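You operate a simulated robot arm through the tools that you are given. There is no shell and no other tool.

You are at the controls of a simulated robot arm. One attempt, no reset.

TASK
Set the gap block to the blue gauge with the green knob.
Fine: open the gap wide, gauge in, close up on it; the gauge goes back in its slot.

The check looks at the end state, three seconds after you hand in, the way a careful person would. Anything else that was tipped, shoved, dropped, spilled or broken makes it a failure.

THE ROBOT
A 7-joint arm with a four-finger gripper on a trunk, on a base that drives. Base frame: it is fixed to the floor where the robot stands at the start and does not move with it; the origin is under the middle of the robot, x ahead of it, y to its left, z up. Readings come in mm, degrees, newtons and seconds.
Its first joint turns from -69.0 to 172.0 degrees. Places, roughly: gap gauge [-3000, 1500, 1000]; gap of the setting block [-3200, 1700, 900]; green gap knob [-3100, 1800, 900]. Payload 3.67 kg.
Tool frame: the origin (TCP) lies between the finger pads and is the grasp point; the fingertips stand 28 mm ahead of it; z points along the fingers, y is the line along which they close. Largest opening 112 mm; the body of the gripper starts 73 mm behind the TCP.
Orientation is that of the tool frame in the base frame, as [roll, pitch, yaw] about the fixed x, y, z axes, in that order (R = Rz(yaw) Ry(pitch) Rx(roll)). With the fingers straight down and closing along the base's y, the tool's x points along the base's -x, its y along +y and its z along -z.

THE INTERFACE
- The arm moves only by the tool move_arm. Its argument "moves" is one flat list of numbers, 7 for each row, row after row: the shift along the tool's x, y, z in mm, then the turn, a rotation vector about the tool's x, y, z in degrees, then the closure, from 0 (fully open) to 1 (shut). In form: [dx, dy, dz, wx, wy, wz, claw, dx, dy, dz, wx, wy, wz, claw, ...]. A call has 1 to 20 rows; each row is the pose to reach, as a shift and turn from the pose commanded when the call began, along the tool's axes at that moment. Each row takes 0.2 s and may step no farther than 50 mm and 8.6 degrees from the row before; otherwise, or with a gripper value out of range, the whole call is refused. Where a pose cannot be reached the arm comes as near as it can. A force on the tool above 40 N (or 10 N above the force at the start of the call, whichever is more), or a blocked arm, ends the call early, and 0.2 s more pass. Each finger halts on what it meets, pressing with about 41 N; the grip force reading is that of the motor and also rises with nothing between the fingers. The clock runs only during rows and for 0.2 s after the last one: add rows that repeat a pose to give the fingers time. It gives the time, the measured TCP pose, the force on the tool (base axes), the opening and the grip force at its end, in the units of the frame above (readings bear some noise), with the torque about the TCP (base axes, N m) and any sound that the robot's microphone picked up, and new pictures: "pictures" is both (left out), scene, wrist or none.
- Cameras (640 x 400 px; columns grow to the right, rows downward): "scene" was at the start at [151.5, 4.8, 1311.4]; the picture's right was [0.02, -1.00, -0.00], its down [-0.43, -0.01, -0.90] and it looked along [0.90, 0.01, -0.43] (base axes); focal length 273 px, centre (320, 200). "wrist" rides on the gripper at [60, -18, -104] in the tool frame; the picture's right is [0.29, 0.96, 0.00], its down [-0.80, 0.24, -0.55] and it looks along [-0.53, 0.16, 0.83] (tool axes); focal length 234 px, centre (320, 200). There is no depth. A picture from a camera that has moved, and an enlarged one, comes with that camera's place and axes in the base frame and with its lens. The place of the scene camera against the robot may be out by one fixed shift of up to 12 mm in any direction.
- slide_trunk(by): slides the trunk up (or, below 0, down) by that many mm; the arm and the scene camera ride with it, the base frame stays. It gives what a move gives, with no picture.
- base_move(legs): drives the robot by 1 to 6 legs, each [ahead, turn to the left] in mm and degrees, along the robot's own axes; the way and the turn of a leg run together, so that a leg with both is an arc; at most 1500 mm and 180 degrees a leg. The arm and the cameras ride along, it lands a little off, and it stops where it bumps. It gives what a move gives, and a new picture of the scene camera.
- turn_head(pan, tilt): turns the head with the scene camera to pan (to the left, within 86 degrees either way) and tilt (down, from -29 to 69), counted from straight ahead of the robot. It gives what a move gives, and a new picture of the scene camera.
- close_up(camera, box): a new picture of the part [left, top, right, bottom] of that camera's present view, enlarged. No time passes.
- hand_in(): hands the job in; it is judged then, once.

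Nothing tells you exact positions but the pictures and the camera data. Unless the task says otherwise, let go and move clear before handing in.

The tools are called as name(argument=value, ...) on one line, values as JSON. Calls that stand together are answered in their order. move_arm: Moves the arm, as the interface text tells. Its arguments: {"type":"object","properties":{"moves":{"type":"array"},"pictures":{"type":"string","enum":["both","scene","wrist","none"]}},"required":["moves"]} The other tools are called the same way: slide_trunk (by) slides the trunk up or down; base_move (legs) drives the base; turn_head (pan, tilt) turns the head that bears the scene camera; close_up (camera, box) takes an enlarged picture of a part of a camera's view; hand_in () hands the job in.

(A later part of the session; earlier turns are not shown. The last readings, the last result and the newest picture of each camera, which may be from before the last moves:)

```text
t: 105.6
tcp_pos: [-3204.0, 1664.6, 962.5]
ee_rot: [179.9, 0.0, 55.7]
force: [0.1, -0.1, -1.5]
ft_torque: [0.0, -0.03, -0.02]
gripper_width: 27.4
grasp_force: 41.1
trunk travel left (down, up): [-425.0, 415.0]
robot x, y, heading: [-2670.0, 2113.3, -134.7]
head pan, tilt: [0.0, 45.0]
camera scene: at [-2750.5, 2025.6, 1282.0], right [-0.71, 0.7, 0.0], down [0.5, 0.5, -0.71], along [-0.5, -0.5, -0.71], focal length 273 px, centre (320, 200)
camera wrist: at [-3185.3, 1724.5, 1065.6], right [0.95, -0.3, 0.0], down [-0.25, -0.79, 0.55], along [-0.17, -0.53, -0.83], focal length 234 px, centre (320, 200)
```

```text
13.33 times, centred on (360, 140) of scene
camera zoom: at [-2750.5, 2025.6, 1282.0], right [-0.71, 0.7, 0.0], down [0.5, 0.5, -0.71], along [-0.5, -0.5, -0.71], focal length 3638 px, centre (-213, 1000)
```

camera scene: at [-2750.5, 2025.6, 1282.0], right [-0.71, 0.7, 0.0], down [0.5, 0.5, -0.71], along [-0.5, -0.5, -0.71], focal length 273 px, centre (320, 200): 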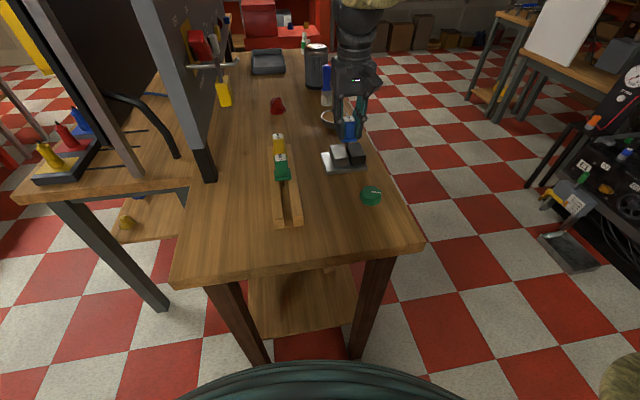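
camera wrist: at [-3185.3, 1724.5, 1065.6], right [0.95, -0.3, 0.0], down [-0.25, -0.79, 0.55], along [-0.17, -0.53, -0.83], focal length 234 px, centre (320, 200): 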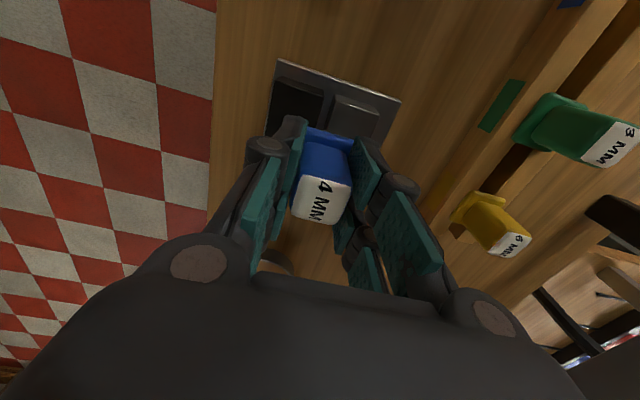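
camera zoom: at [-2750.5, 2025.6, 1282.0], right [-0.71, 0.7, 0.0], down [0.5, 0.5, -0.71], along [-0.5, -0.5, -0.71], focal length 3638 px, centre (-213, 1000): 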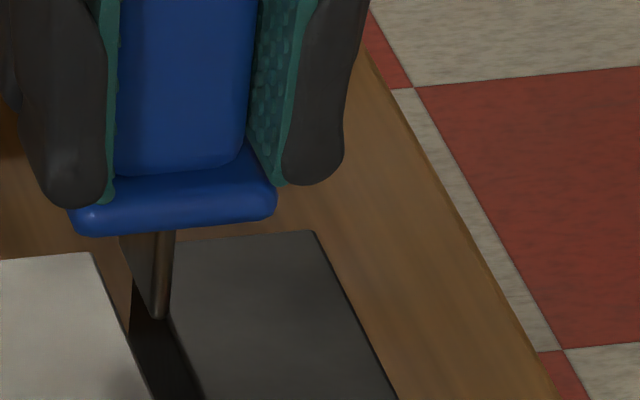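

The blade tip is just above the jaws and appears about 1.5 mm left of the gap's centre. Let me cross-check with the wrist camera's view of the gap in the tool frame.

close_up(camera="wrist", box=[260, 50, 410, 150])

close_up(camera="wrist", box=[300, 70, 360, 130])

```text
4.00 times, centred on (335, 100) of wrist
camera zoom: at [-3185.3, 1724.5, 1065.6], right [0.95, -0.3, 0.0], down [-0.25, -0.79, 0.55], along [-0.17, -0.53, -0.83], focal length 937 px, centre (260, 600)
```

zoom: 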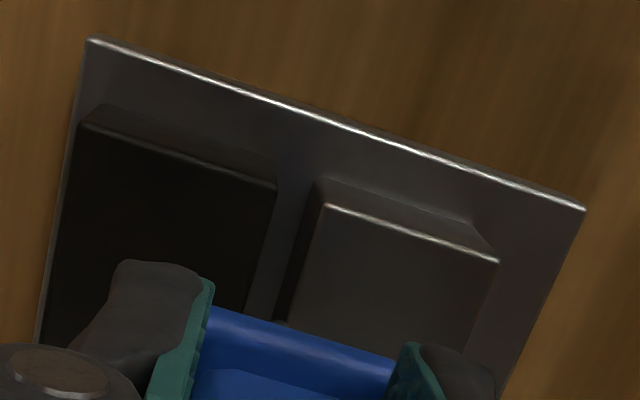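

```text
6.67 times, centred on (330, 100) of wrist
camera zoom: at [-3185.3, 1724.5, 1065.6], right [0.95, -0.3, 0.0], down [-0.25, -0.79, 0.55], along [-0.17, -0.53, -0.83], focal length 1561 px, centre (253, 867)
```

zoom: 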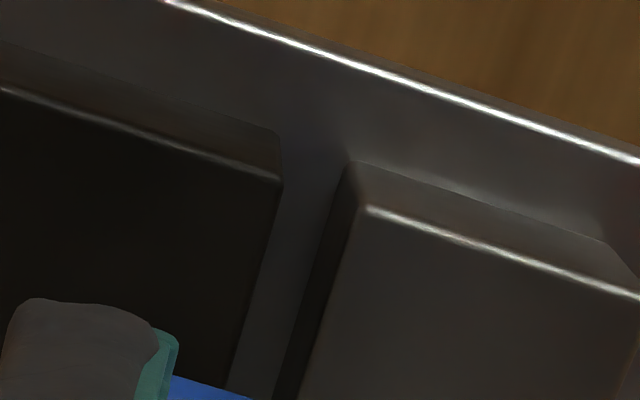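

Both cameras agree the gap centre is ~1.2 mm to the right of the blade, with yaw aligned within a degree. I'll shift and begin the insertion in small steps, watching force.

move_arm(moves=[0, -1.2, 0, 0, 0, 0, 0.9, 0, -1.2, 5, 0, 0, 0, 0.9, 0, -1.2, 10, 0, 0, 0, 0.9, 0, -1.2, 15, 0, 0, 0, 0.9, 0, -1.2, 18, 0, 0, 0, 0.9, 0, -1.2, 18, 0, 0, 0, 0.9], pictures="both")

close_up(camera="scene", box=[345, 125, 375, 155])

close_up(camera="scene", box=[335, 118, 375, 172])

```text
t: 107.0
tcp_pos: [-3204.2, 1666.3, 943.7]
ee_rot: [-180.0, 0.0, 55.8]
force: [0.2, -0.3, -1.1]
ft_torque: [-0.01, 0.01, 0.01]
gripper_width: 27.2
grasp_force: 40.5
trunk travel left (down, up): [-425.0, 415.0]
robot x, y, heading: [-2663.0, 2116.2, -134.3]
head pan, tilt: [0.0, 45.0]
camera scene: at [-2750.5, 2025.6, 1282.0], right [-0.71, 0.7, 0.0], down [0.5, 0.5, -0.71], along [-0.5, -0.5, -0.71], focal length 273 px, centre (320, 200)
camera wrist: at [-3185.9, 1725.8, 1048.1], right [0.95, -0.3, 0.0], down [-0.25, -0.79, 0.55], along [-0.17, -0.53, -0.83], focal length 234 px, centre (320, 200)
```

scene: 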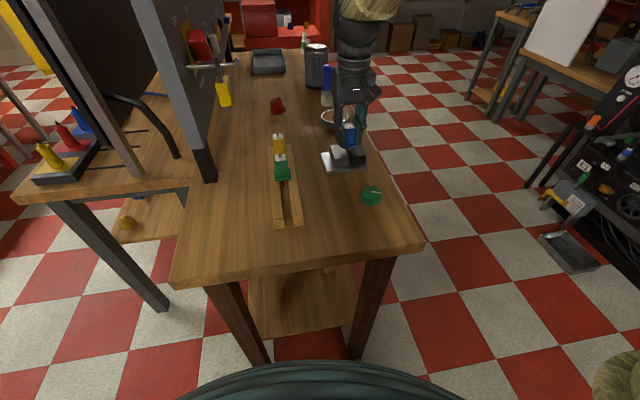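
wrist: 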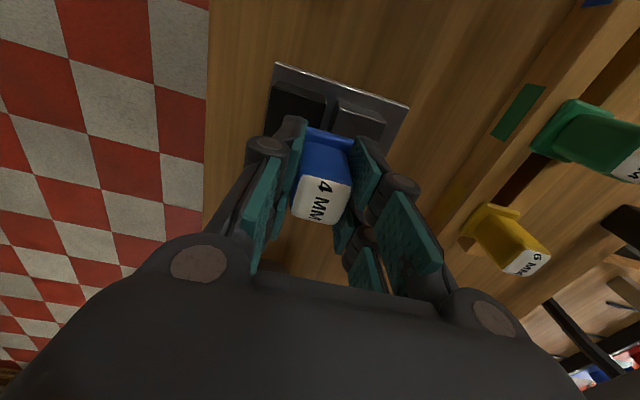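

```text
13.33 times, centred on (360, 140) of scene
camera zoom: at [-2750.5, 2025.6, 1282.0], right [-0.71, 0.7, 0.0], down [0.5, 0.5, -0.71], along [-0.5, -0.5, -0.71], focal length 3638 px, centre (-213, 1000)
```

zoom: 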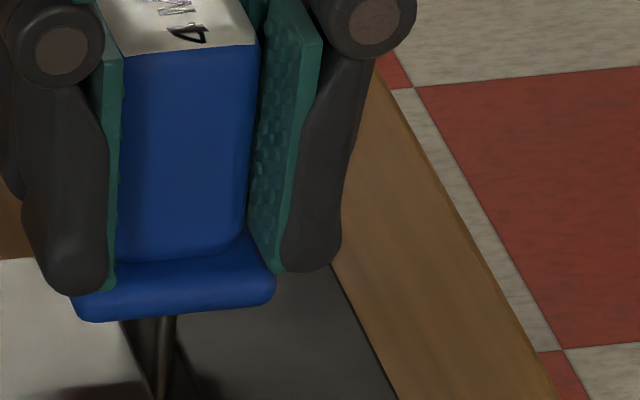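

```text
7.41 times, centred on (355, 145) of scene
camera zoom: at [-2750.5, 2025.6, 1282.0], right [-0.71, 0.7, 0.0], down [0.5, 0.5, -0.71], along [-0.5, -0.5, -0.71], focal length 2021 px, centre (61, 607)
```

zoom: 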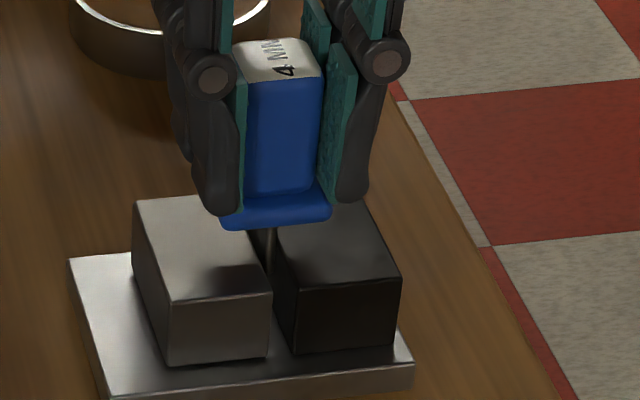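

The blade has entered the gap with no contact force. Continuing down slowly.

move_arm(moves=[0, 0, 4, 0, 0, 0, 0.9, 0, 0, 8, 0, 0, 0, 0.9, 0, 0, 12, 0, 0, 0, 0.9, 0, 0, 12, 0, 0, 0, 0.9], pictures="both")

close_up(camera="scene", box=[335, 118, 375, 172])

```text
t: 108.0
tcp_pos: [-3205.0, 1666.3, 932.9]
ee_rot: [179.9, 0.1, 55.7]
force: [0.0, -0.5, -1.2]
ft_torque: [0.01, -0.02, 0.0]
gripper_width: 27.3
grasp_force: 41.4
trunk travel left (down, up): [-425.0, 415.0]
robot x, y, heading: [-2667.6, 2114.9, -134.5]
head pan, tilt: [0.0, 45.0]
camera scene: at [-2750.5, 2025.6, 1282.0], right [-0.71, 0.7, 0.0], down [0.5, 0.5, -0.71], along [-0.5, -0.5, -0.71], focal length 273 px, centre (320, 200)
camera wrist: at [-3186.7, 1725.8, 1036.3], right [0.95, -0.3, 0.0], down [-0.25, -0.79, 0.55], along [-0.17, -0.53, -0.83], focal length 234 px, centre (320, 200)
```

scene: 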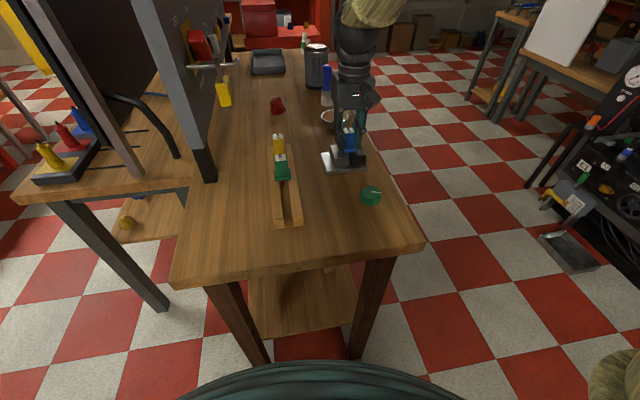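
wrist: 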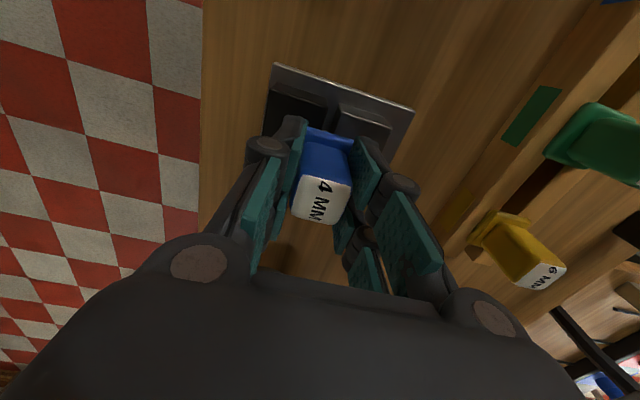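

```text
7.41 times, centred on (355, 145) of scene
camera zoom: at [-2750.5, 2025.6, 1282.0], right [-0.71, 0.7, 0.0], down [0.5, 0.5, -0.71], along [-0.5, -0.5, -0.71], focal length 2021 px, centre (61, 607)
```

zoom: 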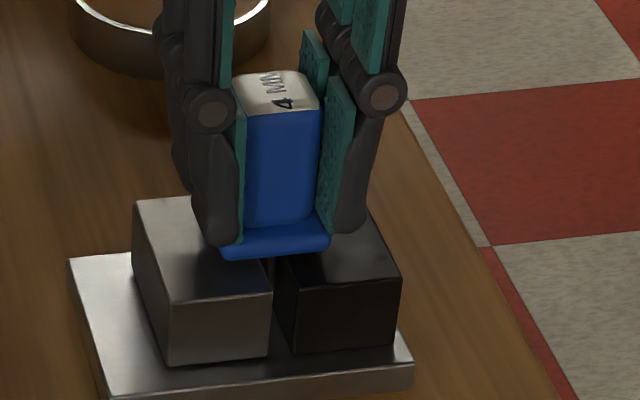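

No contact yet. I'll continue in 2 mm steps to find where the flange or blade seats.

move_arm(moves=[0, 0, 2, 0, 0, 0, 0.9, 0, 0, 4, 0, 0, 0, 0.9, 0, 0, 4, 0, 0, 0, 0.9], pictures="none")

move_arm(moves=[0, 0, 1, 0, 0, 0, 0.9, 0, 0, 2, 0, 0, 0, 0.9, 0, 0, 2, 0, 0, 0, 0.9], pictures="scene")

close_up(camera="scene", box=[335, 118, 375, 172])

```text
t: 108.8
tcp_pos: [-3205.5, 1666.0, 930.3]
ee_rot: [179.9, 0.1, 55.7]
force: [-0.3, -0.1, 11.4]
ft_torque: [0.18, -0.11, -0.05]
gripper_width: 27.5
grasp_force: 40.9
trunk travel left (down, up): [-425.0, 415.0]
robot x, y, heading: [-2668.0, 2116.3, -134.7]
head pan, tilt: [0.0, 45.0]
```

```text
t: 109.6
tcp_pos: [-3205.1, 1666.6, 929.3]
ee_rot: [180.0, 0.3, 55.6]
force: [-6.7, -3.1, 38.3]
ft_torque: [0.13, 0.09, 0.04]
gripper_width: 27.5
grasp_force: 40.6
trunk travel left (down, up): [-425.0, 415.0]
robot x, y, heading: [-2664.7, 2115.7, -134.7]
head pan, tilt: [0.0, 45.0]
camera scene: at [-2749.0, 2027.0, 1282.6], right [-0.71, 0.7, 0.0], down [0.5, 0.5, -0.71], along [-0.5, -0.5, -0.71], focal length 273 px, centre (320, 200)
```

scene: 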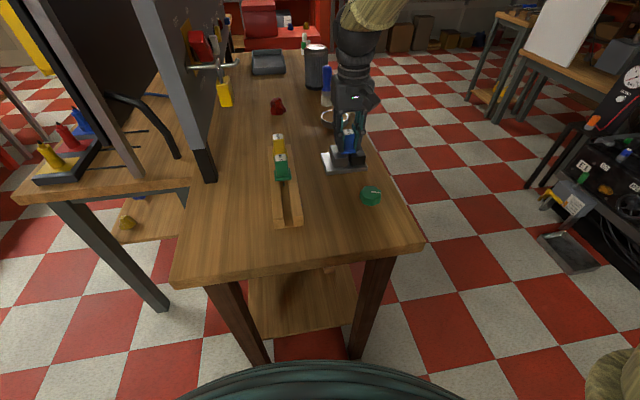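

```text
7.41 times, centred on (355, 145) of scene
camera zoom: at [-2749.0, 2027.0, 1282.6], right [-0.71, 0.7, 0.0], down [0.5, 0.5, -0.71], along [-0.5, -0.5, -0.71], focal length 2021 px, centre (61, 607)
```

zoom: 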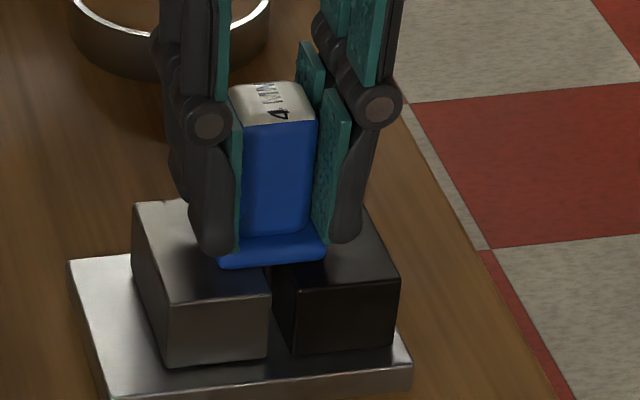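

The gauge seated at TCP z≈930.5 (flange onto the jaw tops). I'll relieve the downward force and then gently release it.

move_arm(moves=[0, 0, -1, 0, 0, 0, 0.9, 0, 0, -2.2, 0, 0, 0, 0.9, 0, 0, -2.2, 0, 0, 0, 0.9], pictures="none")

move_arm(moves=[0, 0, 0, 0, 0, 0, 0.74, 0, 0, 0, 0, 0, 0, 0.7, 0, 0, 0, 0, 0, 0, 0.6, 0, 0, 0, 0, 0, 0, 0.55, 0, 0, 0, 0, 0, 0, 0.55], pictures="both")

close_up(camera="scene", box=[335, 118, 375, 172])

close_up(camera="wrist", box=[220, 40, 420, 250])

```text
t: 110.4
tcp_pos: [-3203.6, 1665.9, 929.3]
ee_rot: [180.0, 0.0, 55.8]
force: [-6.6, -5.6, 23.7]
ft_torque: [-0.56, 0.43, -0.03]
gripper_width: 27.4
grasp_force: 41.0
trunk travel left (down, up): [-425.0, 415.0]
robot x, y, heading: [-2664.1, 2113.0, -134.6]
head pan, tilt: [0.0, 45.0]
```

```text
t: 111.6
tcp_pos: [-3203.8, 1665.8, 929.4]
ee_rot: [180.0, 0.0, 55.7]
force: [-0.9, 0.0, 0.5]
ft_torque: [0.0, 0.02, -0.04]
gripper_width: 50.2
grasp_force: 0.0
trunk travel left (down, up): [-425.0, 415.0]
robot x, y, heading: [-2669.1, 2116.2, -134.4]
head pan, tilt: [0.0, 45.0]
camera scene: at [-2750.5, 2025.6, 1282.0], right [-0.71, 0.7, 0.0], down [0.5, 0.5, -0.71], along [-0.5, -0.5, -0.71], focal length 273 px, centre (320, 200)
camera wrist: at [-3186.1, 1725.3, 1032.6], right [0.95, -0.3, 0.0], down [-0.25, -0.79, 0.55], along [-0.17, -0.53, -0.83], focal length 234 px, centre (320, 200)
```

scene: 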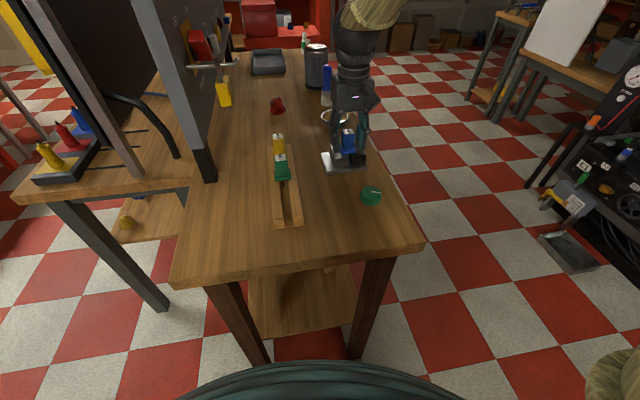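
wrist: 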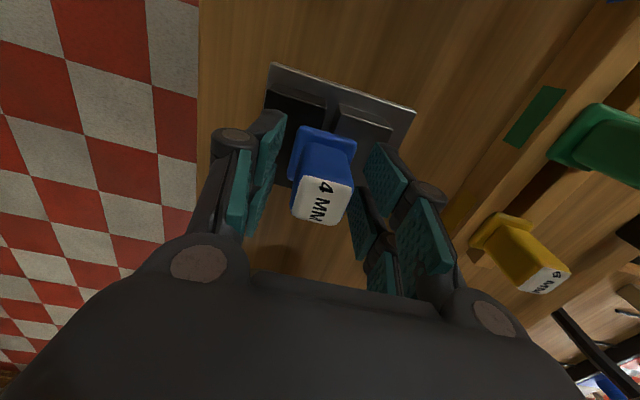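

```text
7.41 times, centred on (355, 145) of scene
camera zoom: at [-2750.5, 2025.6, 1282.0], right [-0.71, 0.7, 0.0], down [0.5, 0.5, -0.71], along [-0.5, -0.5, -0.71], focal length 2021 px, centre (61, 607)
```

zoom: 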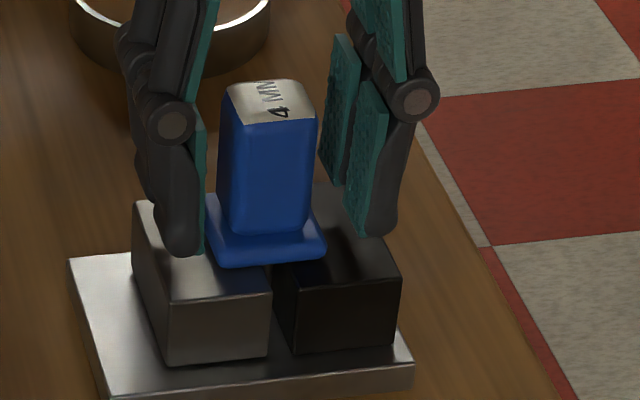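

```text
1.90 times, centred on (320, 145) of wrist
camera zoom: at [-3186.1, 1725.3, 1032.6], right [0.95, -0.3, 0.0], down [-0.25, -0.79, 0.55], along [-0.17, -0.53, -0.83], focal length 446 px, centre (320, 305)
```

zoom: 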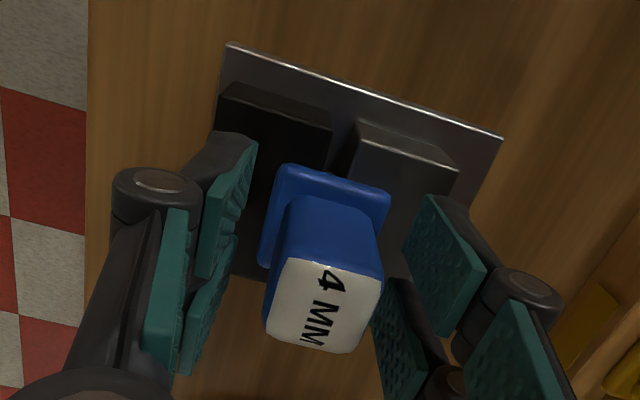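

The gauge stands on its own between the jaws, flange resting on top. I'll lift the open gripper straight up clear of it and go back over the knob.

move_arm(moves=[0, 0, -15, 0, 0, 0, 0.5, 0, 0, -35, 0, 0, 0, 0.5, 0, 0, -60, 0, 0, 0, 0.45, 0, 0, -80, 0, 0, 0, 0.4, 0, 0, -80, 0, 0, 0, 0.4], pictures="both")

close_up(camera="scene", box=[335, 118, 395, 212])

```text
t: 112.8
tcp_pos: [-3205.5, 1665.0, 1009.7]
ee_rot: [179.9, 0.0, 55.7]
force: [-0.4, -0.2, 0.1]
ft_torque: [0.03, 0.02, -0.01]
gripper_width: 67.0
grasp_force: 0.0
trunk travel left (down, up): [-425.0, 415.0]
robot x, y, heading: [-2665.8, 2118.5, -134.5]
head pan, tilt: [0.0, 45.0]
camera scene: at [-2750.5, 2025.6, 1282.0], right [-0.71, 0.7, 0.0], down [0.5, 0.5, -0.71], along [-0.5, -0.5, -0.71], focal length 273 px, centre (320, 200)
camera wrist: at [-3187.3, 1724.1, 1112.8], right [0.95, -0.3, 0.0], down [-0.25, -0.79, 0.55], along [-0.17, -0.53, -0.83], focal length 234 px, centre (320, 200)
```

scene: 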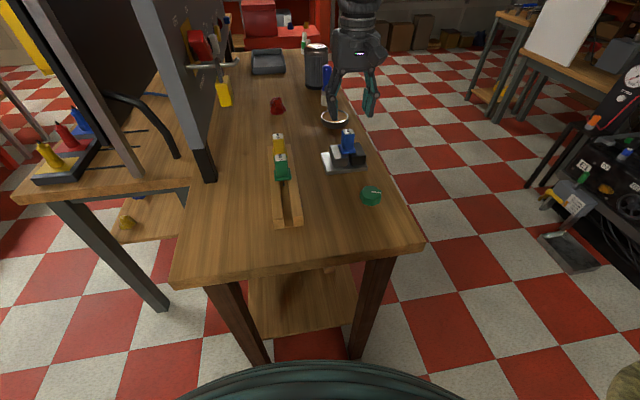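
wrist: 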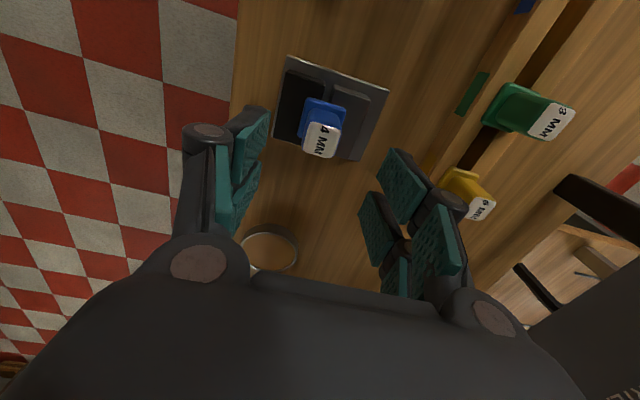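

```text
4.26 times, centred on (365, 165) of scene
camera zoom: at [-2750.5, 2025.6, 1282.0], right [-0.71, 0.7, 0.0], down [0.5, 0.5, -0.71], along [-0.5, -0.5, -0.71], focal length 1161 px, centre (128, 349)
```

zoom: 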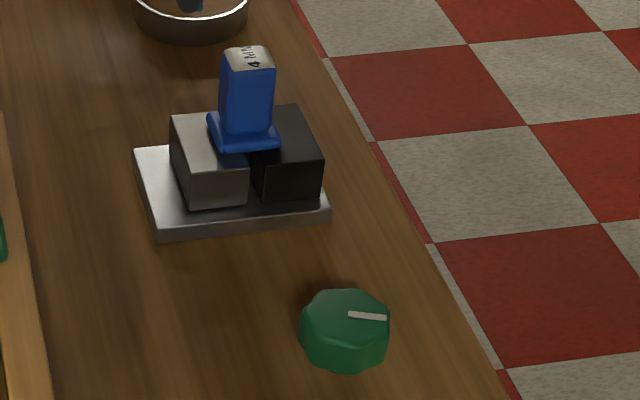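

The gauge is stable in the gap. Moving over to the knob with yaw 41°, matching the knob's flats.

move_arm(moves=[40, -4, 0, 0, 0, 3, 0.4, 85, -8, 0, 0, 0, 8, 0.4, 125, -12, 0, 0, 0, 12, 0.4, 152, -14.8, 0, 0, 0, 14.7, 0.4, 152, -14.8, 25, 0, 0, 14.7, 0.4, 152, -14.8, 25, 0, 0, 14.7, 0.4], pictures="both")

close_up(camera="wrist", box=[240, 60, 400, 200])

```text
t: 114.2
tcp_pos: [-3131.8, 1800.6, 983.4]
ee_rot: [180.0, -0.1, 41.0]
force: [-0.6, 0.1, -0.3]
ft_torque: [0.0, 0.03, 0.0]
gripper_width: 67.2
grasp_force: 0.1
trunk travel left (down, up): [-425.0, 415.0]
robot x, y, heading: [-2665.2, 2115.6, -134.6]
head pan, tilt: [0.0, 45.0]
camera scene: at [-2750.0, 2025.8, 1282.1], right [-0.71, 0.7, 0.0], down [0.5, 0.5, -0.71], along [-0.5, -0.5, -0.71], focal length 273 px, centre (320, 200)
camera wrist: at [-3098.8, 1853.4, 1086.4], right [0.85, -0.53, 0.0], down [-0.44, -0.7, 0.55], along [-0.3, -0.47, -0.83], focal length 234 px, centre (320, 200)
```

scene: 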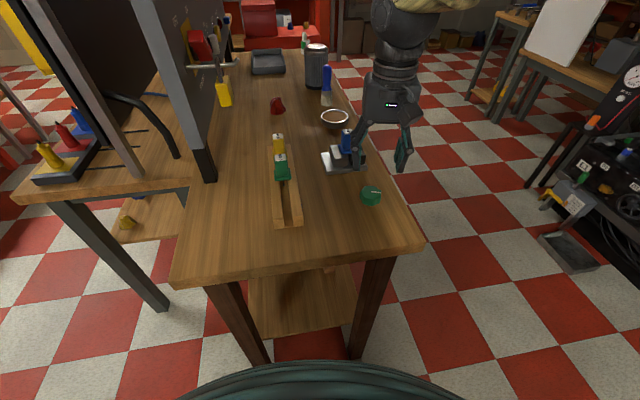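
wrist: 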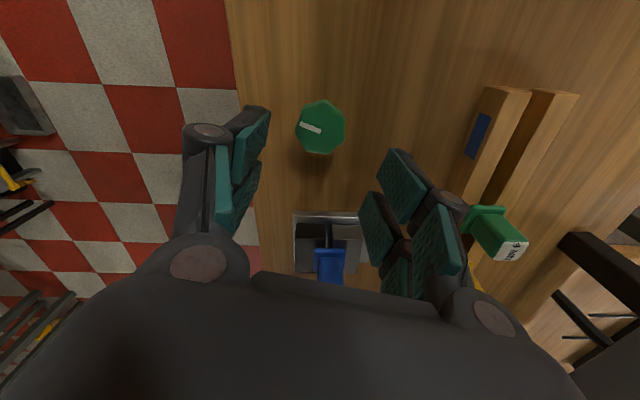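

```text
2.86 times, centred on (320, 130) of wrist
camera zoom: at [-3098.8, 1853.4, 1086.4], right [0.85, -0.53, 0.0], down [-0.44, -0.7, 0.55], along [-0.3, -0.47, -0.83], focal length 669 px, centre (320, 400)
```

zoom: 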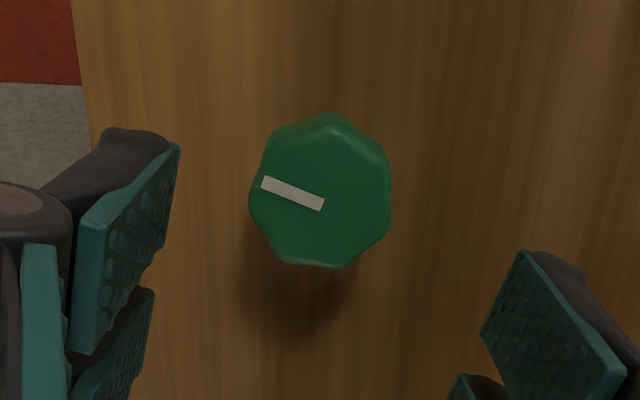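

Centred over the knob (gauge also visible, undisturbed). Descend, grip, and check before turning.

move_arm(moves=[-1, 0.6, 25, 0, 0, 0, 0.4, -1, 0.6, 55, 0, 0, 0, 0.4, -1, 0.6, 80, 0, 0, 0, 0.4, -1, 0.6, 92, 0, 0, 0, 0.4, -1, 0.6, 97, 0, 0, 0, 0.4, -1, 0.6, 97, 0, 0, 0, 0.4, -1, 0.6, 97, 0, 0, 0, 0.55, -1, 0.6, 97, 0, 0, 0, 0.7, -1, 0.6, 97, 0, 0, 0, 0.75, -1, 0.6, 97, 0, 0, 0, 0.75], pictures="both")

close_up(camera="wrist", box=[220, 60, 420, 250])

```text
t: 116.4
tcp_pos: [-3132.3, 1799.1, 888.5]
ee_rot: [179.9, -0.1, 41.0]
force: [-8.4, 10.0, 1.1]
ft_torque: [0.45, 0.36, 0.1]
gripper_width: 41.9
grasp_force: 44.5
trunk travel left (down, up): [-425.0, 415.0]
robot x, y, heading: [-2667.4, 2115.5, -134.7]
head pan, tilt: [0.0, 45.0]
camera scene: at [-2751.1, 2026.5, 1282.1], right [-0.71, 0.7, 0.0], down [0.5, 0.5, -0.71], along [-0.5, -0.5, -0.71], focal length 273 px, centre (320, 200)
camera wrist: at [-3099.2, 1851.9, 991.3], right [0.85, -0.53, 0.0], down [-0.45, -0.7, 0.55], along [-0.29, -0.47, -0.83], focal length 234 px, centre (320, 200)
```

scene: 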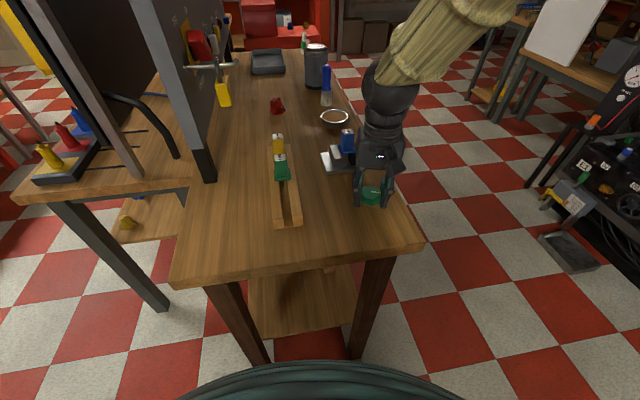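
wrist: 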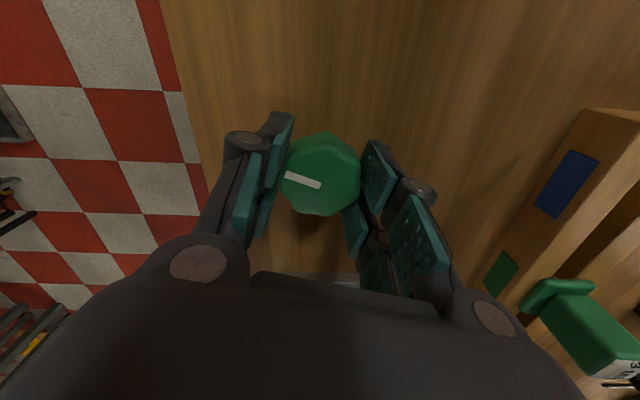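

```text
2.11 times, centred on (320, 155) of wrist
camera zoom: at [-3099.2, 1851.9, 991.3], right [0.85, -0.53, 0.0], down [-0.45, -0.7, 0.55], along [-0.29, -0.47, -0.83], focal length 493 px, centre (320, 295)
```

zoom: 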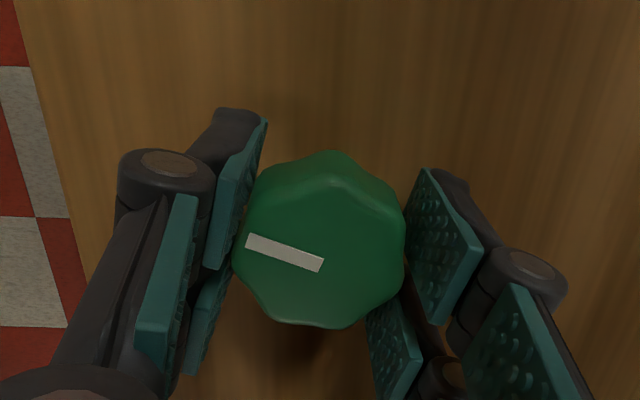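

Gripped. Turning counter-clockwise (closing) by 88°, checking torque at the end.

move_arm(moves=[0, 0, 0, 0, 0, -8, 0.75, 0, 0, 0, 0, 0, -16, 0.75, 0, 0, 0, 0, 0, -24, 0.75, 0, 0, 0, 0, 0, -32, 0.75, 0, 0, 0, 0, 0, -40, 0.75, 0, 0, 0, 0, 0, -48, 0.75, 0, 0, 0, 0, 0, -56, 0.75, 0, 0, 0, 0, 0, -64, 0.75, 0, 0, 0, 0, 0, -72, 0.75, 0, 0, 0, 0, 0, -80, 0.75, 0, 0, 0, 0, 0, -88, 0.75, 0, 0, 0, 0, 0, -88, 0.75], pictures="both")

close_up(camera="scene", box=[335, 118, 395, 212])

close_up(camera="wrist", box=[220, 60, 420, 250])

```text
t: 119.0
tcp_pos: [-3129.9, 1798.9, 888.0]
ee_rot: [-180.0, 0.0, 129.2]
force: [5.3, -0.3, 8.4]
ft_torque: [-0.3, -0.4, 0.0]
gripper_width: 41.9
grasp_force: 45.4
trunk travel left (down, up): [-425.0, 415.0]
robot x, y, heading: [-2668.9, 2118.4, -134.8]
head pan, tilt: [0.0, 45.0]
camera scene: at [-2749.7, 2026.0, 1282.1], right [-0.71, 0.7, 0.0], down [0.5, 0.5, -0.71], along [-0.5, -0.5, -0.71], focal length 273 px, centre (320, 200)
camera wrist: at [-3183.2, 1834.3, 991.0], right [0.56, 0.83, 0.0], down [0.69, -0.47, 0.55], along [0.46, -0.31, -0.83], focal length 234 px, centre (320, 200)
```

scene: 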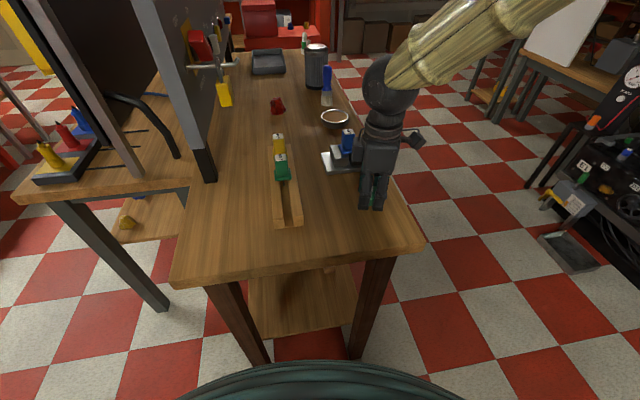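
wrist: 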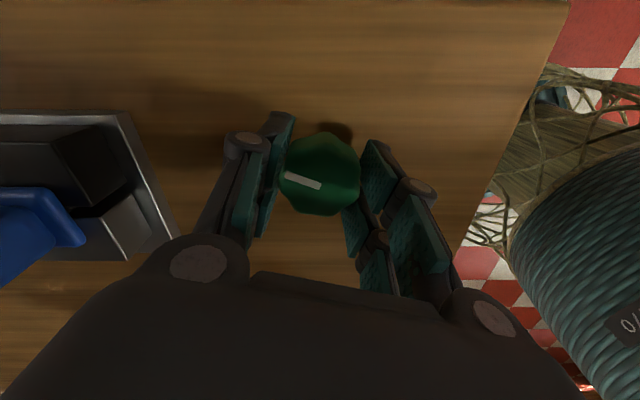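

```text
4.26 times, centred on (365, 165) of scene
camera zoom: at [-2749.7, 2026.0, 1282.1], right [-0.71, 0.7, 0.0], down [0.5, 0.5, -0.71], along [-0.5, -0.5, -0.71], focal length 1161 px, centre (128, 349)
```

zoom: 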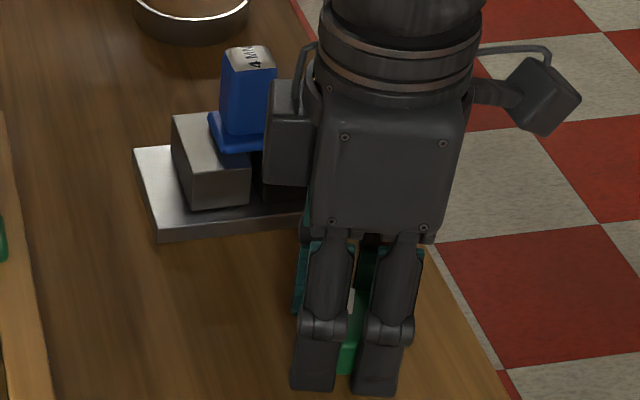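

```text
2.11 times, centred on (320, 155) of wrist
camera zoom: at [-3183.2, 1834.3, 991.0], right [0.56, 0.83, 0.0], down [0.69, -0.47, 0.55], along [0.46, -0.31, -0.83], focal length 493 px, centre (320, 295)
```

zoom: 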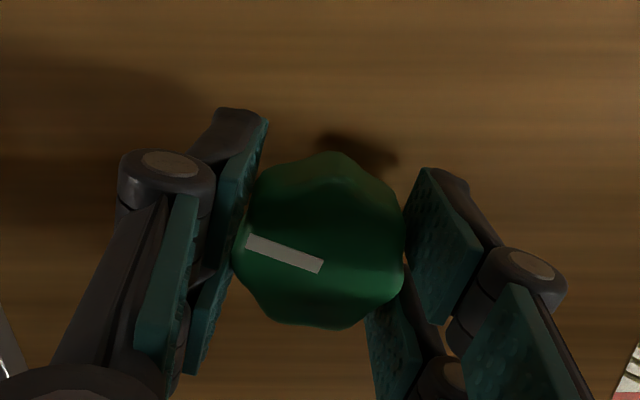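

Smooth (no slip, no torque). Wind back and take the second closing stroke.

move_arm(moves=[0, 0, 0, 0, 0, 0, 0.5, 0, 0, 0, 0, 0, 0, 0.4, 0, 0, 0, 0, 0, 8, 0.4, 0, 0, 0, 0, 0, 16, 0.4, 0, 0, 0, 0, 0, 24, 0.4, 0, 0, 0, 0, 0, 32, 0.4, 0, 0, 0, 0, 0, 40, 0.4, 0, 0, 0, 0, 0, 48, 0.4, 0, 0, 0, 0, 0, 56, 0.4, 0, 0, 0, 0, 0, 64, 0.4, 0, 0, 0, 0, 0, 72, 0.4, 0, 0, 0, 0, 0, 80, 0.4, 0, 0, 0, 0, 0, 88, 0.4, 0, 0, 0, 0, 0, 88, 0.4, 0, 0, 0, 0, 0, 88, 0.6, 0, 0, 0, 0, 0, 88, 0.75, 0, 0, 0, 0, 0, 88, 0.75], pictures="wrist")

move_arm(moves=[0, 0, 0, 0, 0, -8, 0.75, 0, 0, 0, 0, 0, -16, 0.75, 0, 0, 0, 0, 0, -24, 0.75, 0, 0, 0, 0, 0, -32, 0.75, 0, 0, 0, 0, 0, -40, 0.75, 0, 0, 0, 0, 0, -48, 0.75, 0, 0, 0, 0, 0, -56, 0.75, 0, 0, 0, 0, 0, -64, 0.75, 0, 0, 0, 0, 0, -72, 0.75, 0, 0, 0, 0, 0, -80, 0.75, 0, 0, 0, 0, 0, -88, 0.75, 0, 0, 0, 0, 0, -88, 0.75], pictures="both")

close_up(camera="scene", box=[335, 118, 395, 212])

close_up(camera="wrist", box=[220, 60, 420, 250])

```text
t: 122.6
tcp_pos: [-3132.5, 1798.6, 888.2]
ee_rot: [179.9, 0.1, 41.0]
force: [-4.4, 3.6, 1.9]
ft_torque: [0.18, 0.0, -0.04]
gripper_width: 42.0
grasp_force: 44.6
trunk travel left (down, up): [-425.0, 415.0]
robot x, y, heading: [-2668.4, 2119.6, -134.7]
head pan, tilt: [0.0, 45.0]
camera wrist: at [-3099.2, 1852.1, 991.0], right [0.85, -0.53, 0.0], down [-0.44, -0.7, 0.55], along [-0.29, -0.47, -0.83], focal length 234 px, centre (320, 200)
```

wrist: 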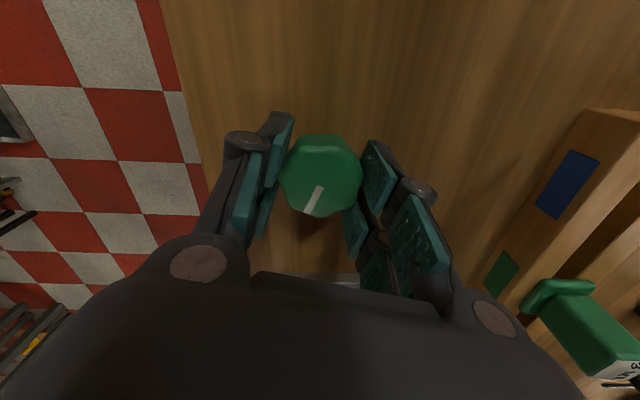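

```text
t: 125.2
tcp_pos: [-3131.2, 1799.0, 887.9]
ee_rot: [-180.0, 0.1, 129.1]
force: [-0.2, 0.4, 11.8]
ft_torque: [0.0, -0.32, 0.01]
gripper_width: 41.9
grasp_force: 45.3
trunk travel left (down, up): [-425.0, 415.0]
robot x, y, heading: [-2665.8, 2117.8, -134.4]
head pan, tilt: [0.0, 45.0]
camera scene: at [-2750.2, 2026.3, 1282.2], right [-0.71, 0.7, 0.0], down [0.5, 0.5, -0.71], along [-0.5, -0.5, -0.71], focal length 273 px, centre (320, 200)
camera wrist: at [-3183.3, 1834.3, 990.9], right [0.56, 0.83, 0.0], down [0.69, -0.47, 0.55], along [0.46, -0.31, -0.83], focal length 234 px, centre (320, 200)
```

scene: 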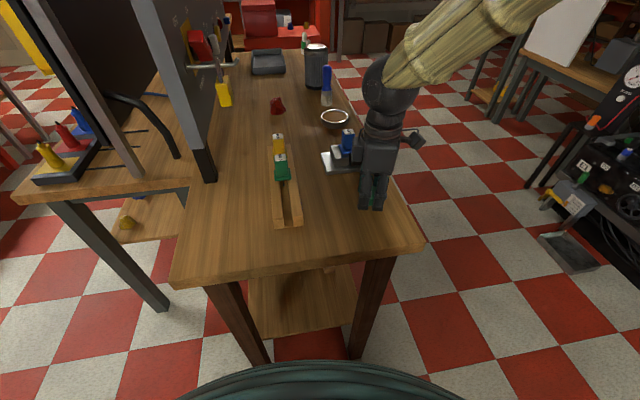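
wrist: 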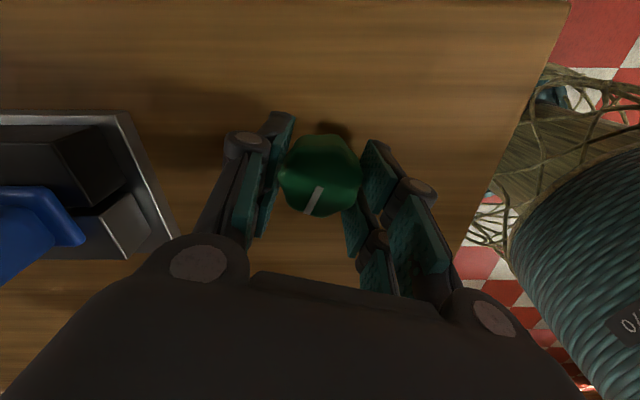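

```text
4.26 times, centred on (365, 165) of scene
camera zoom: at [-2750.2, 2026.3, 1282.2], right [-0.71, 0.7, 0.0], down [0.5, 0.5, -0.71], along [-0.5, -0.5, -0.71], focal length 1161 px, centre (128, 349)
```

zoom: 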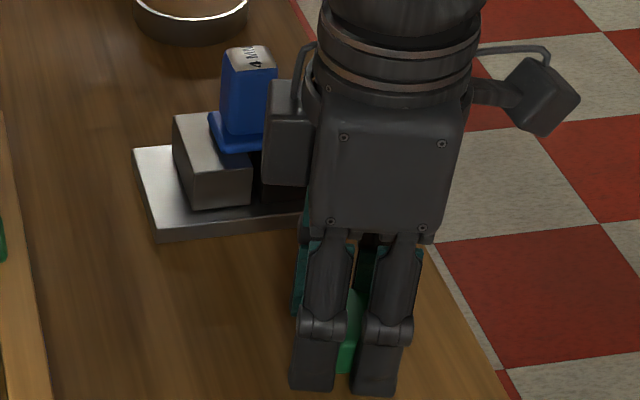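

```text
2.11 times, centred on (320, 155) of wrist
camera zoom: at [-3183.3, 1834.3, 990.9], right [0.56, 0.83, 0.0], down [0.69, -0.47, 0.55], along [0.46, -0.31, -0.83], focal length 493 px, centre (320, 295)
```

zoom: 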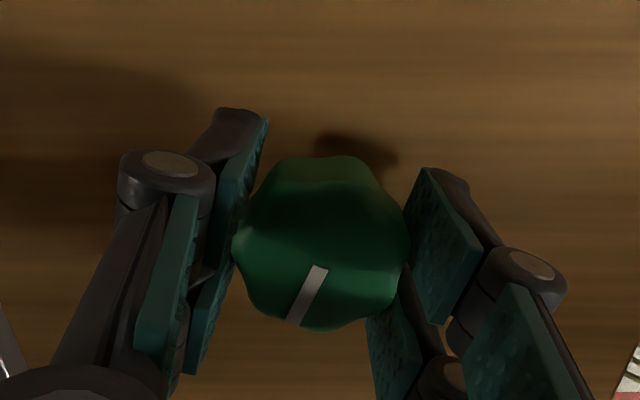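

Still turning freely. Third closing stroke, in two halves with torque checks as it nears the gauge.

move_arm(moves=[0, 0, 0, 0, 0, 0, 0.5, 0, 0, 0, 0, 0, 0, 0.4, 0, 0, 0, 0, 0, 8, 0.4, 0, 0, 0, 0, 0, 16, 0.4, 0, 0, 0, 0, 0, 24, 0.4, 0, 0, 0, 0, 0, 32, 0.4, 0, 0, 0, 0, 0, 40, 0.4, 0, 0, 0, 0, 0, 48, 0.4, 0, 0, 0, 0, 0, 56, 0.4, 0, 0, 0, 0, 0, 64, 0.4, 0, 0, 0, 0, 0, 72, 0.4, 0, 0, 0, 0, 0, 80, 0.4, 0, 0, 0, 0, 0, 88, 0.4, 0, 0, 0, 0, 0, 88, 0.4, 0, 0, 0, 0, 0, 88, 0.6, 0, 0, 0, 0, 0, 88, 0.75, 0, 0, 0, 0, 0, 88, 0.75], pictures="wrist")

move_arm(moves=[0, 0, 0, 0, 0, -8, 0.75, 0, 0, 0, 0, 0, -16, 0.75, 0, 0, 0, 0, 0, -24, 0.75, 0, 0, 0, 0, 0, -32, 0.75, 0, 0, 0, 0, 0, -40, 0.75, 0, 0, 0, 0, 0, -44, 0.75, 0, 0, 0, 0, 0, -44, 0.75], pictures="both")

close_up(camera="scene", box=[335, 118, 395, 212])

close_up(camera="wrist", box=[220, 60, 420, 250])

```text
t: 128.8
tcp_pos: [-3132.4, 1799.6, 888.0]
ee_rot: [179.9, 0.0, 41.1]
force: [-3.1, 2.2, 2.0]
ft_torque: [0.22, 0.01, -0.01]
gripper_width: 41.8
grasp_force: 44.8
trunk travel left (down, up): [-425.0, 415.0]
robot x, y, heading: [-2667.4, 2117.8, -134.7]
head pan, tilt: [0.0, 45.0]
camera wrist: at [-3099.3, 1851.9, 990.5], right [0.85, -0.53, 0.0], down [-0.44, -0.7, 0.55], along [-0.29, -0.47, -0.83], focal length 234 px, centre (320, 200)
```

wrist: 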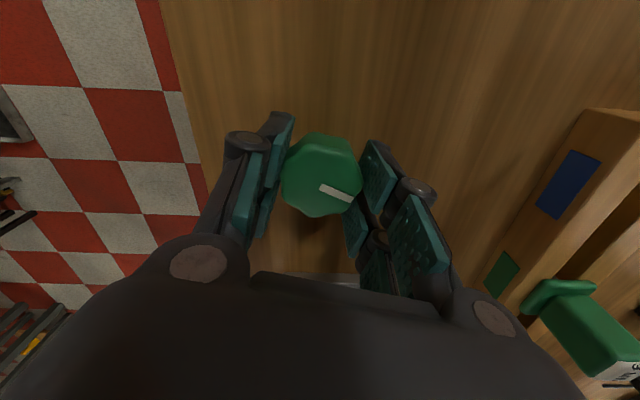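

```text
t: 130.4
tcp_pos: [-3131.3, 1798.6, 887.4]
ee_rot: [179.9, 0.0, 85.1]
force: [-1.1, 3.4, 4.1]
ft_torque: [0.51, -0.13, 0.01]
gripper_width: 41.7
grasp_force: 44.9
trunk travel left (down, up): [-425.0, 415.0]
robot x, y, heading: [-2670.0, 2114.8, -134.6]
head pan, tilt: [0.0, 45.0]
camera scene: at [-2750.5, 2026.1, 1282.1], right [-0.71, 0.7, 0.0], down [0.5, 0.5, -0.71], along [-0.5, -0.5, -0.71], focal length 273 px, centre (320, 200)
camera wrist: at [-3144.8, 1860.0, 990.5], right [0.98, 0.21, 0.0], down [0.17, -0.81, 0.55], along [0.11, -0.54, -0.83], focal length 234 px, centre (320, 200)
```

scene: 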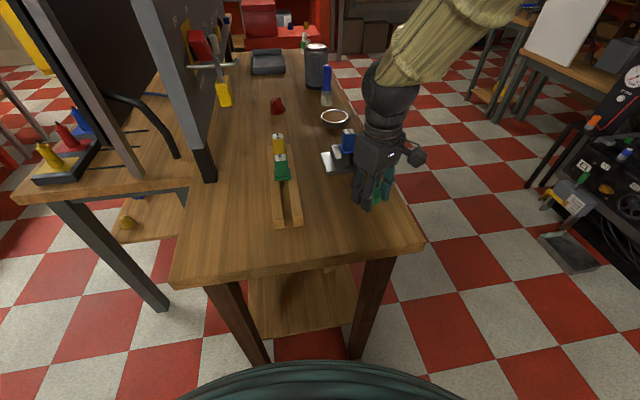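
wrist: 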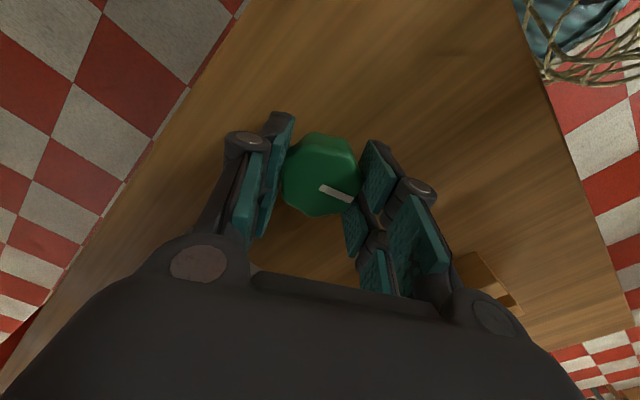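

```text
4.26 times, centred on (365, 165) of scene
camera zoom: at [-2750.5, 2026.1, 1282.1], right [-0.71, 0.7, 0.0], down [0.5, 0.5, -0.71], along [-0.5, -0.5, -0.71], focal length 1161 px, centre (128, 349)
```

zoom: 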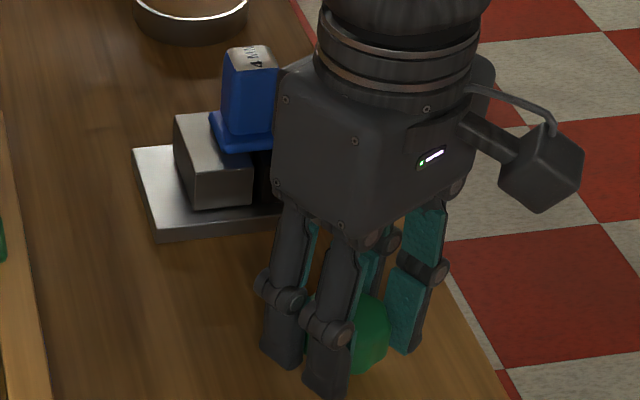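

```text
2.11 times, centred on (320, 155) of wrist
camera zoom: at [-3144.8, 1860.0, 990.5], right [0.98, 0.21, 0.0], down [0.17, -0.81, 0.55], along [0.11, -0.54, -0.83], focal length 493 px, centre (320, 295)
```

zoom: 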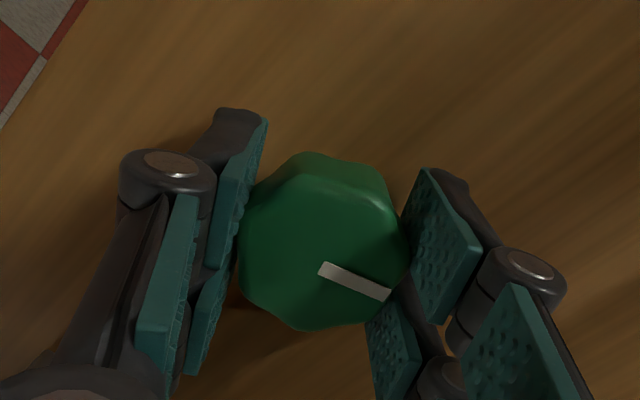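

220° closed so far, no resistance. Continue in smaller increments.

move_arm(moves=[0, 0, 0, 0, 0, -7, 0.75, 0, 0, 0, 0, 0, -14, 0.75, 0, 0, 0, 0, 0, -20, 0.75, 0, 0, 0, 0, 0, -20, 0.75], pictures="none")

move_arm(moves=[0, 0, 0, 0, 0, -6, 0.75, 0, 0, 0, 0, 0, -12, 0.75, 0, 0, 0, 0, 0, -12, 0.75], pictures="none")

move_arm(moves=[0, 0, 0, 0, 0, -6, 0.75, 0, 0, 0, 0, 0, -12, 0.75, 0, 0, 0, 0, 0, -12, 0.75], pictures="both")

close_up(camera="scene", box=[335, 118, 395, 212])

close_up(camera="wrist", box=[0, 80, 200, 280])

```text
t: 131.4
tcp_pos: [-3131.2, 1799.5, 887.3]
ee_rot: [179.9, -0.1, 105.1]
force: [1.5, 3.8, -0.8]
ft_torque: [-0.14, -0.31, 0.01]
gripper_width: 41.7
grasp_force: 44.9
trunk travel left (down, up): [-425.0, 415.0]
robot x, y, heading: [-2667.4, 2114.6, -134.4]
head pan, tilt: [0.0, 45.0]
```

```text
t: 132.2
tcp_pos: [-3131.4, 1800.4, 887.3]
ee_rot: [180.0, 0.0, 117.1]
force: [3.1, 3.2, -9.4]
ft_torque: [-0.22, -0.18, 0.02]
gripper_width: 41.6
grasp_force: 45.1
trunk travel left (down, up): [-425.0, 415.0]
robot x, y, heading: [-2667.8, 2116.5, -134.3]
head pan, tilt: [0.0, 45.0]
```

```text
t: 133.0
tcp_pos: [-3130.7, 1798.5, 886.9]
ee_rot: [179.9, 0.0, 129.1]
force: [5.8, 7.8, -4.9]
ft_torque: [0.4, -0.49, -0.02]
gripper_width: 41.4
grasp_force: 45.0
trunk travel left (down, up): [-425.0, 415.0]
robot x, y, heading: [-2666.0, 2114.9, -134.6]
head pan, tilt: [0.0, 45.0]
camera scene: at [-2750.5, 2026.3, 1282.1], right [-0.71, 0.7, 0.0], down [0.5, 0.5, -0.71], along [-0.5, -0.5, -0.71], focal length 273 px, centre (320, 200)
camera wrist: at [-3183.3, 1834.1, 990.5], right [0.56, 0.83, 0.0], down [0.69, -0.47, 0.55], along [0.46, -0.31, -0.83], focal length 234 px, centre (320, 200)
```

scene: 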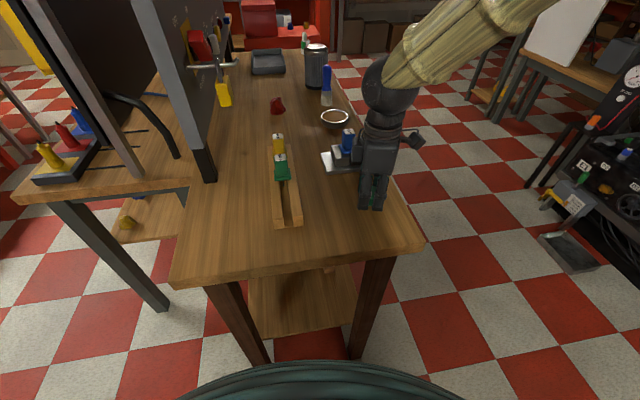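
wrist: 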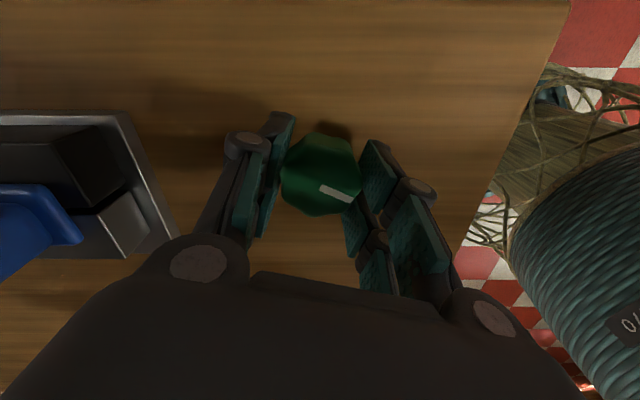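

```text
4.26 times, centred on (365, 165) of scene
camera zoom: at [-2750.5, 2026.3, 1282.1], right [-0.71, 0.7, 0.0], down [0.5, 0.5, -0.71], along [-0.5, -0.5, -0.71], focal length 1161 px, centre (128, 349)
```

zoom: 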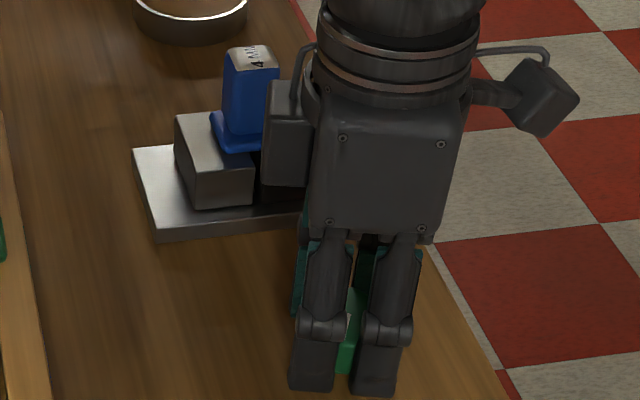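

```text
2.00 times, centred on (100, 180) of wrist
camera zoom: at [-3183.3, 1834.1, 990.5], right [0.56, 0.83, 0.0], down [0.69, -0.47, 0.55], along [0.46, -0.31, -0.83], focal length 468 px, centre (760, 240)
```

zoom: 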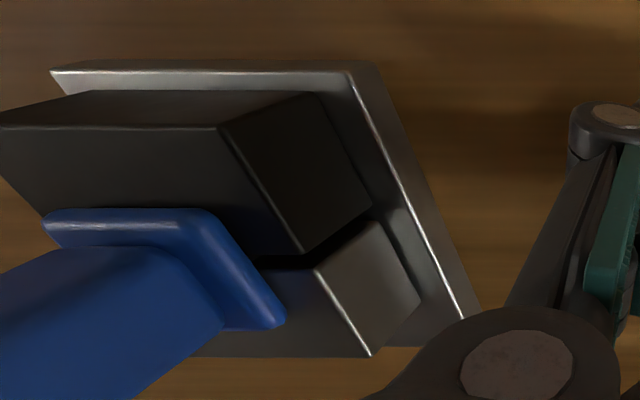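

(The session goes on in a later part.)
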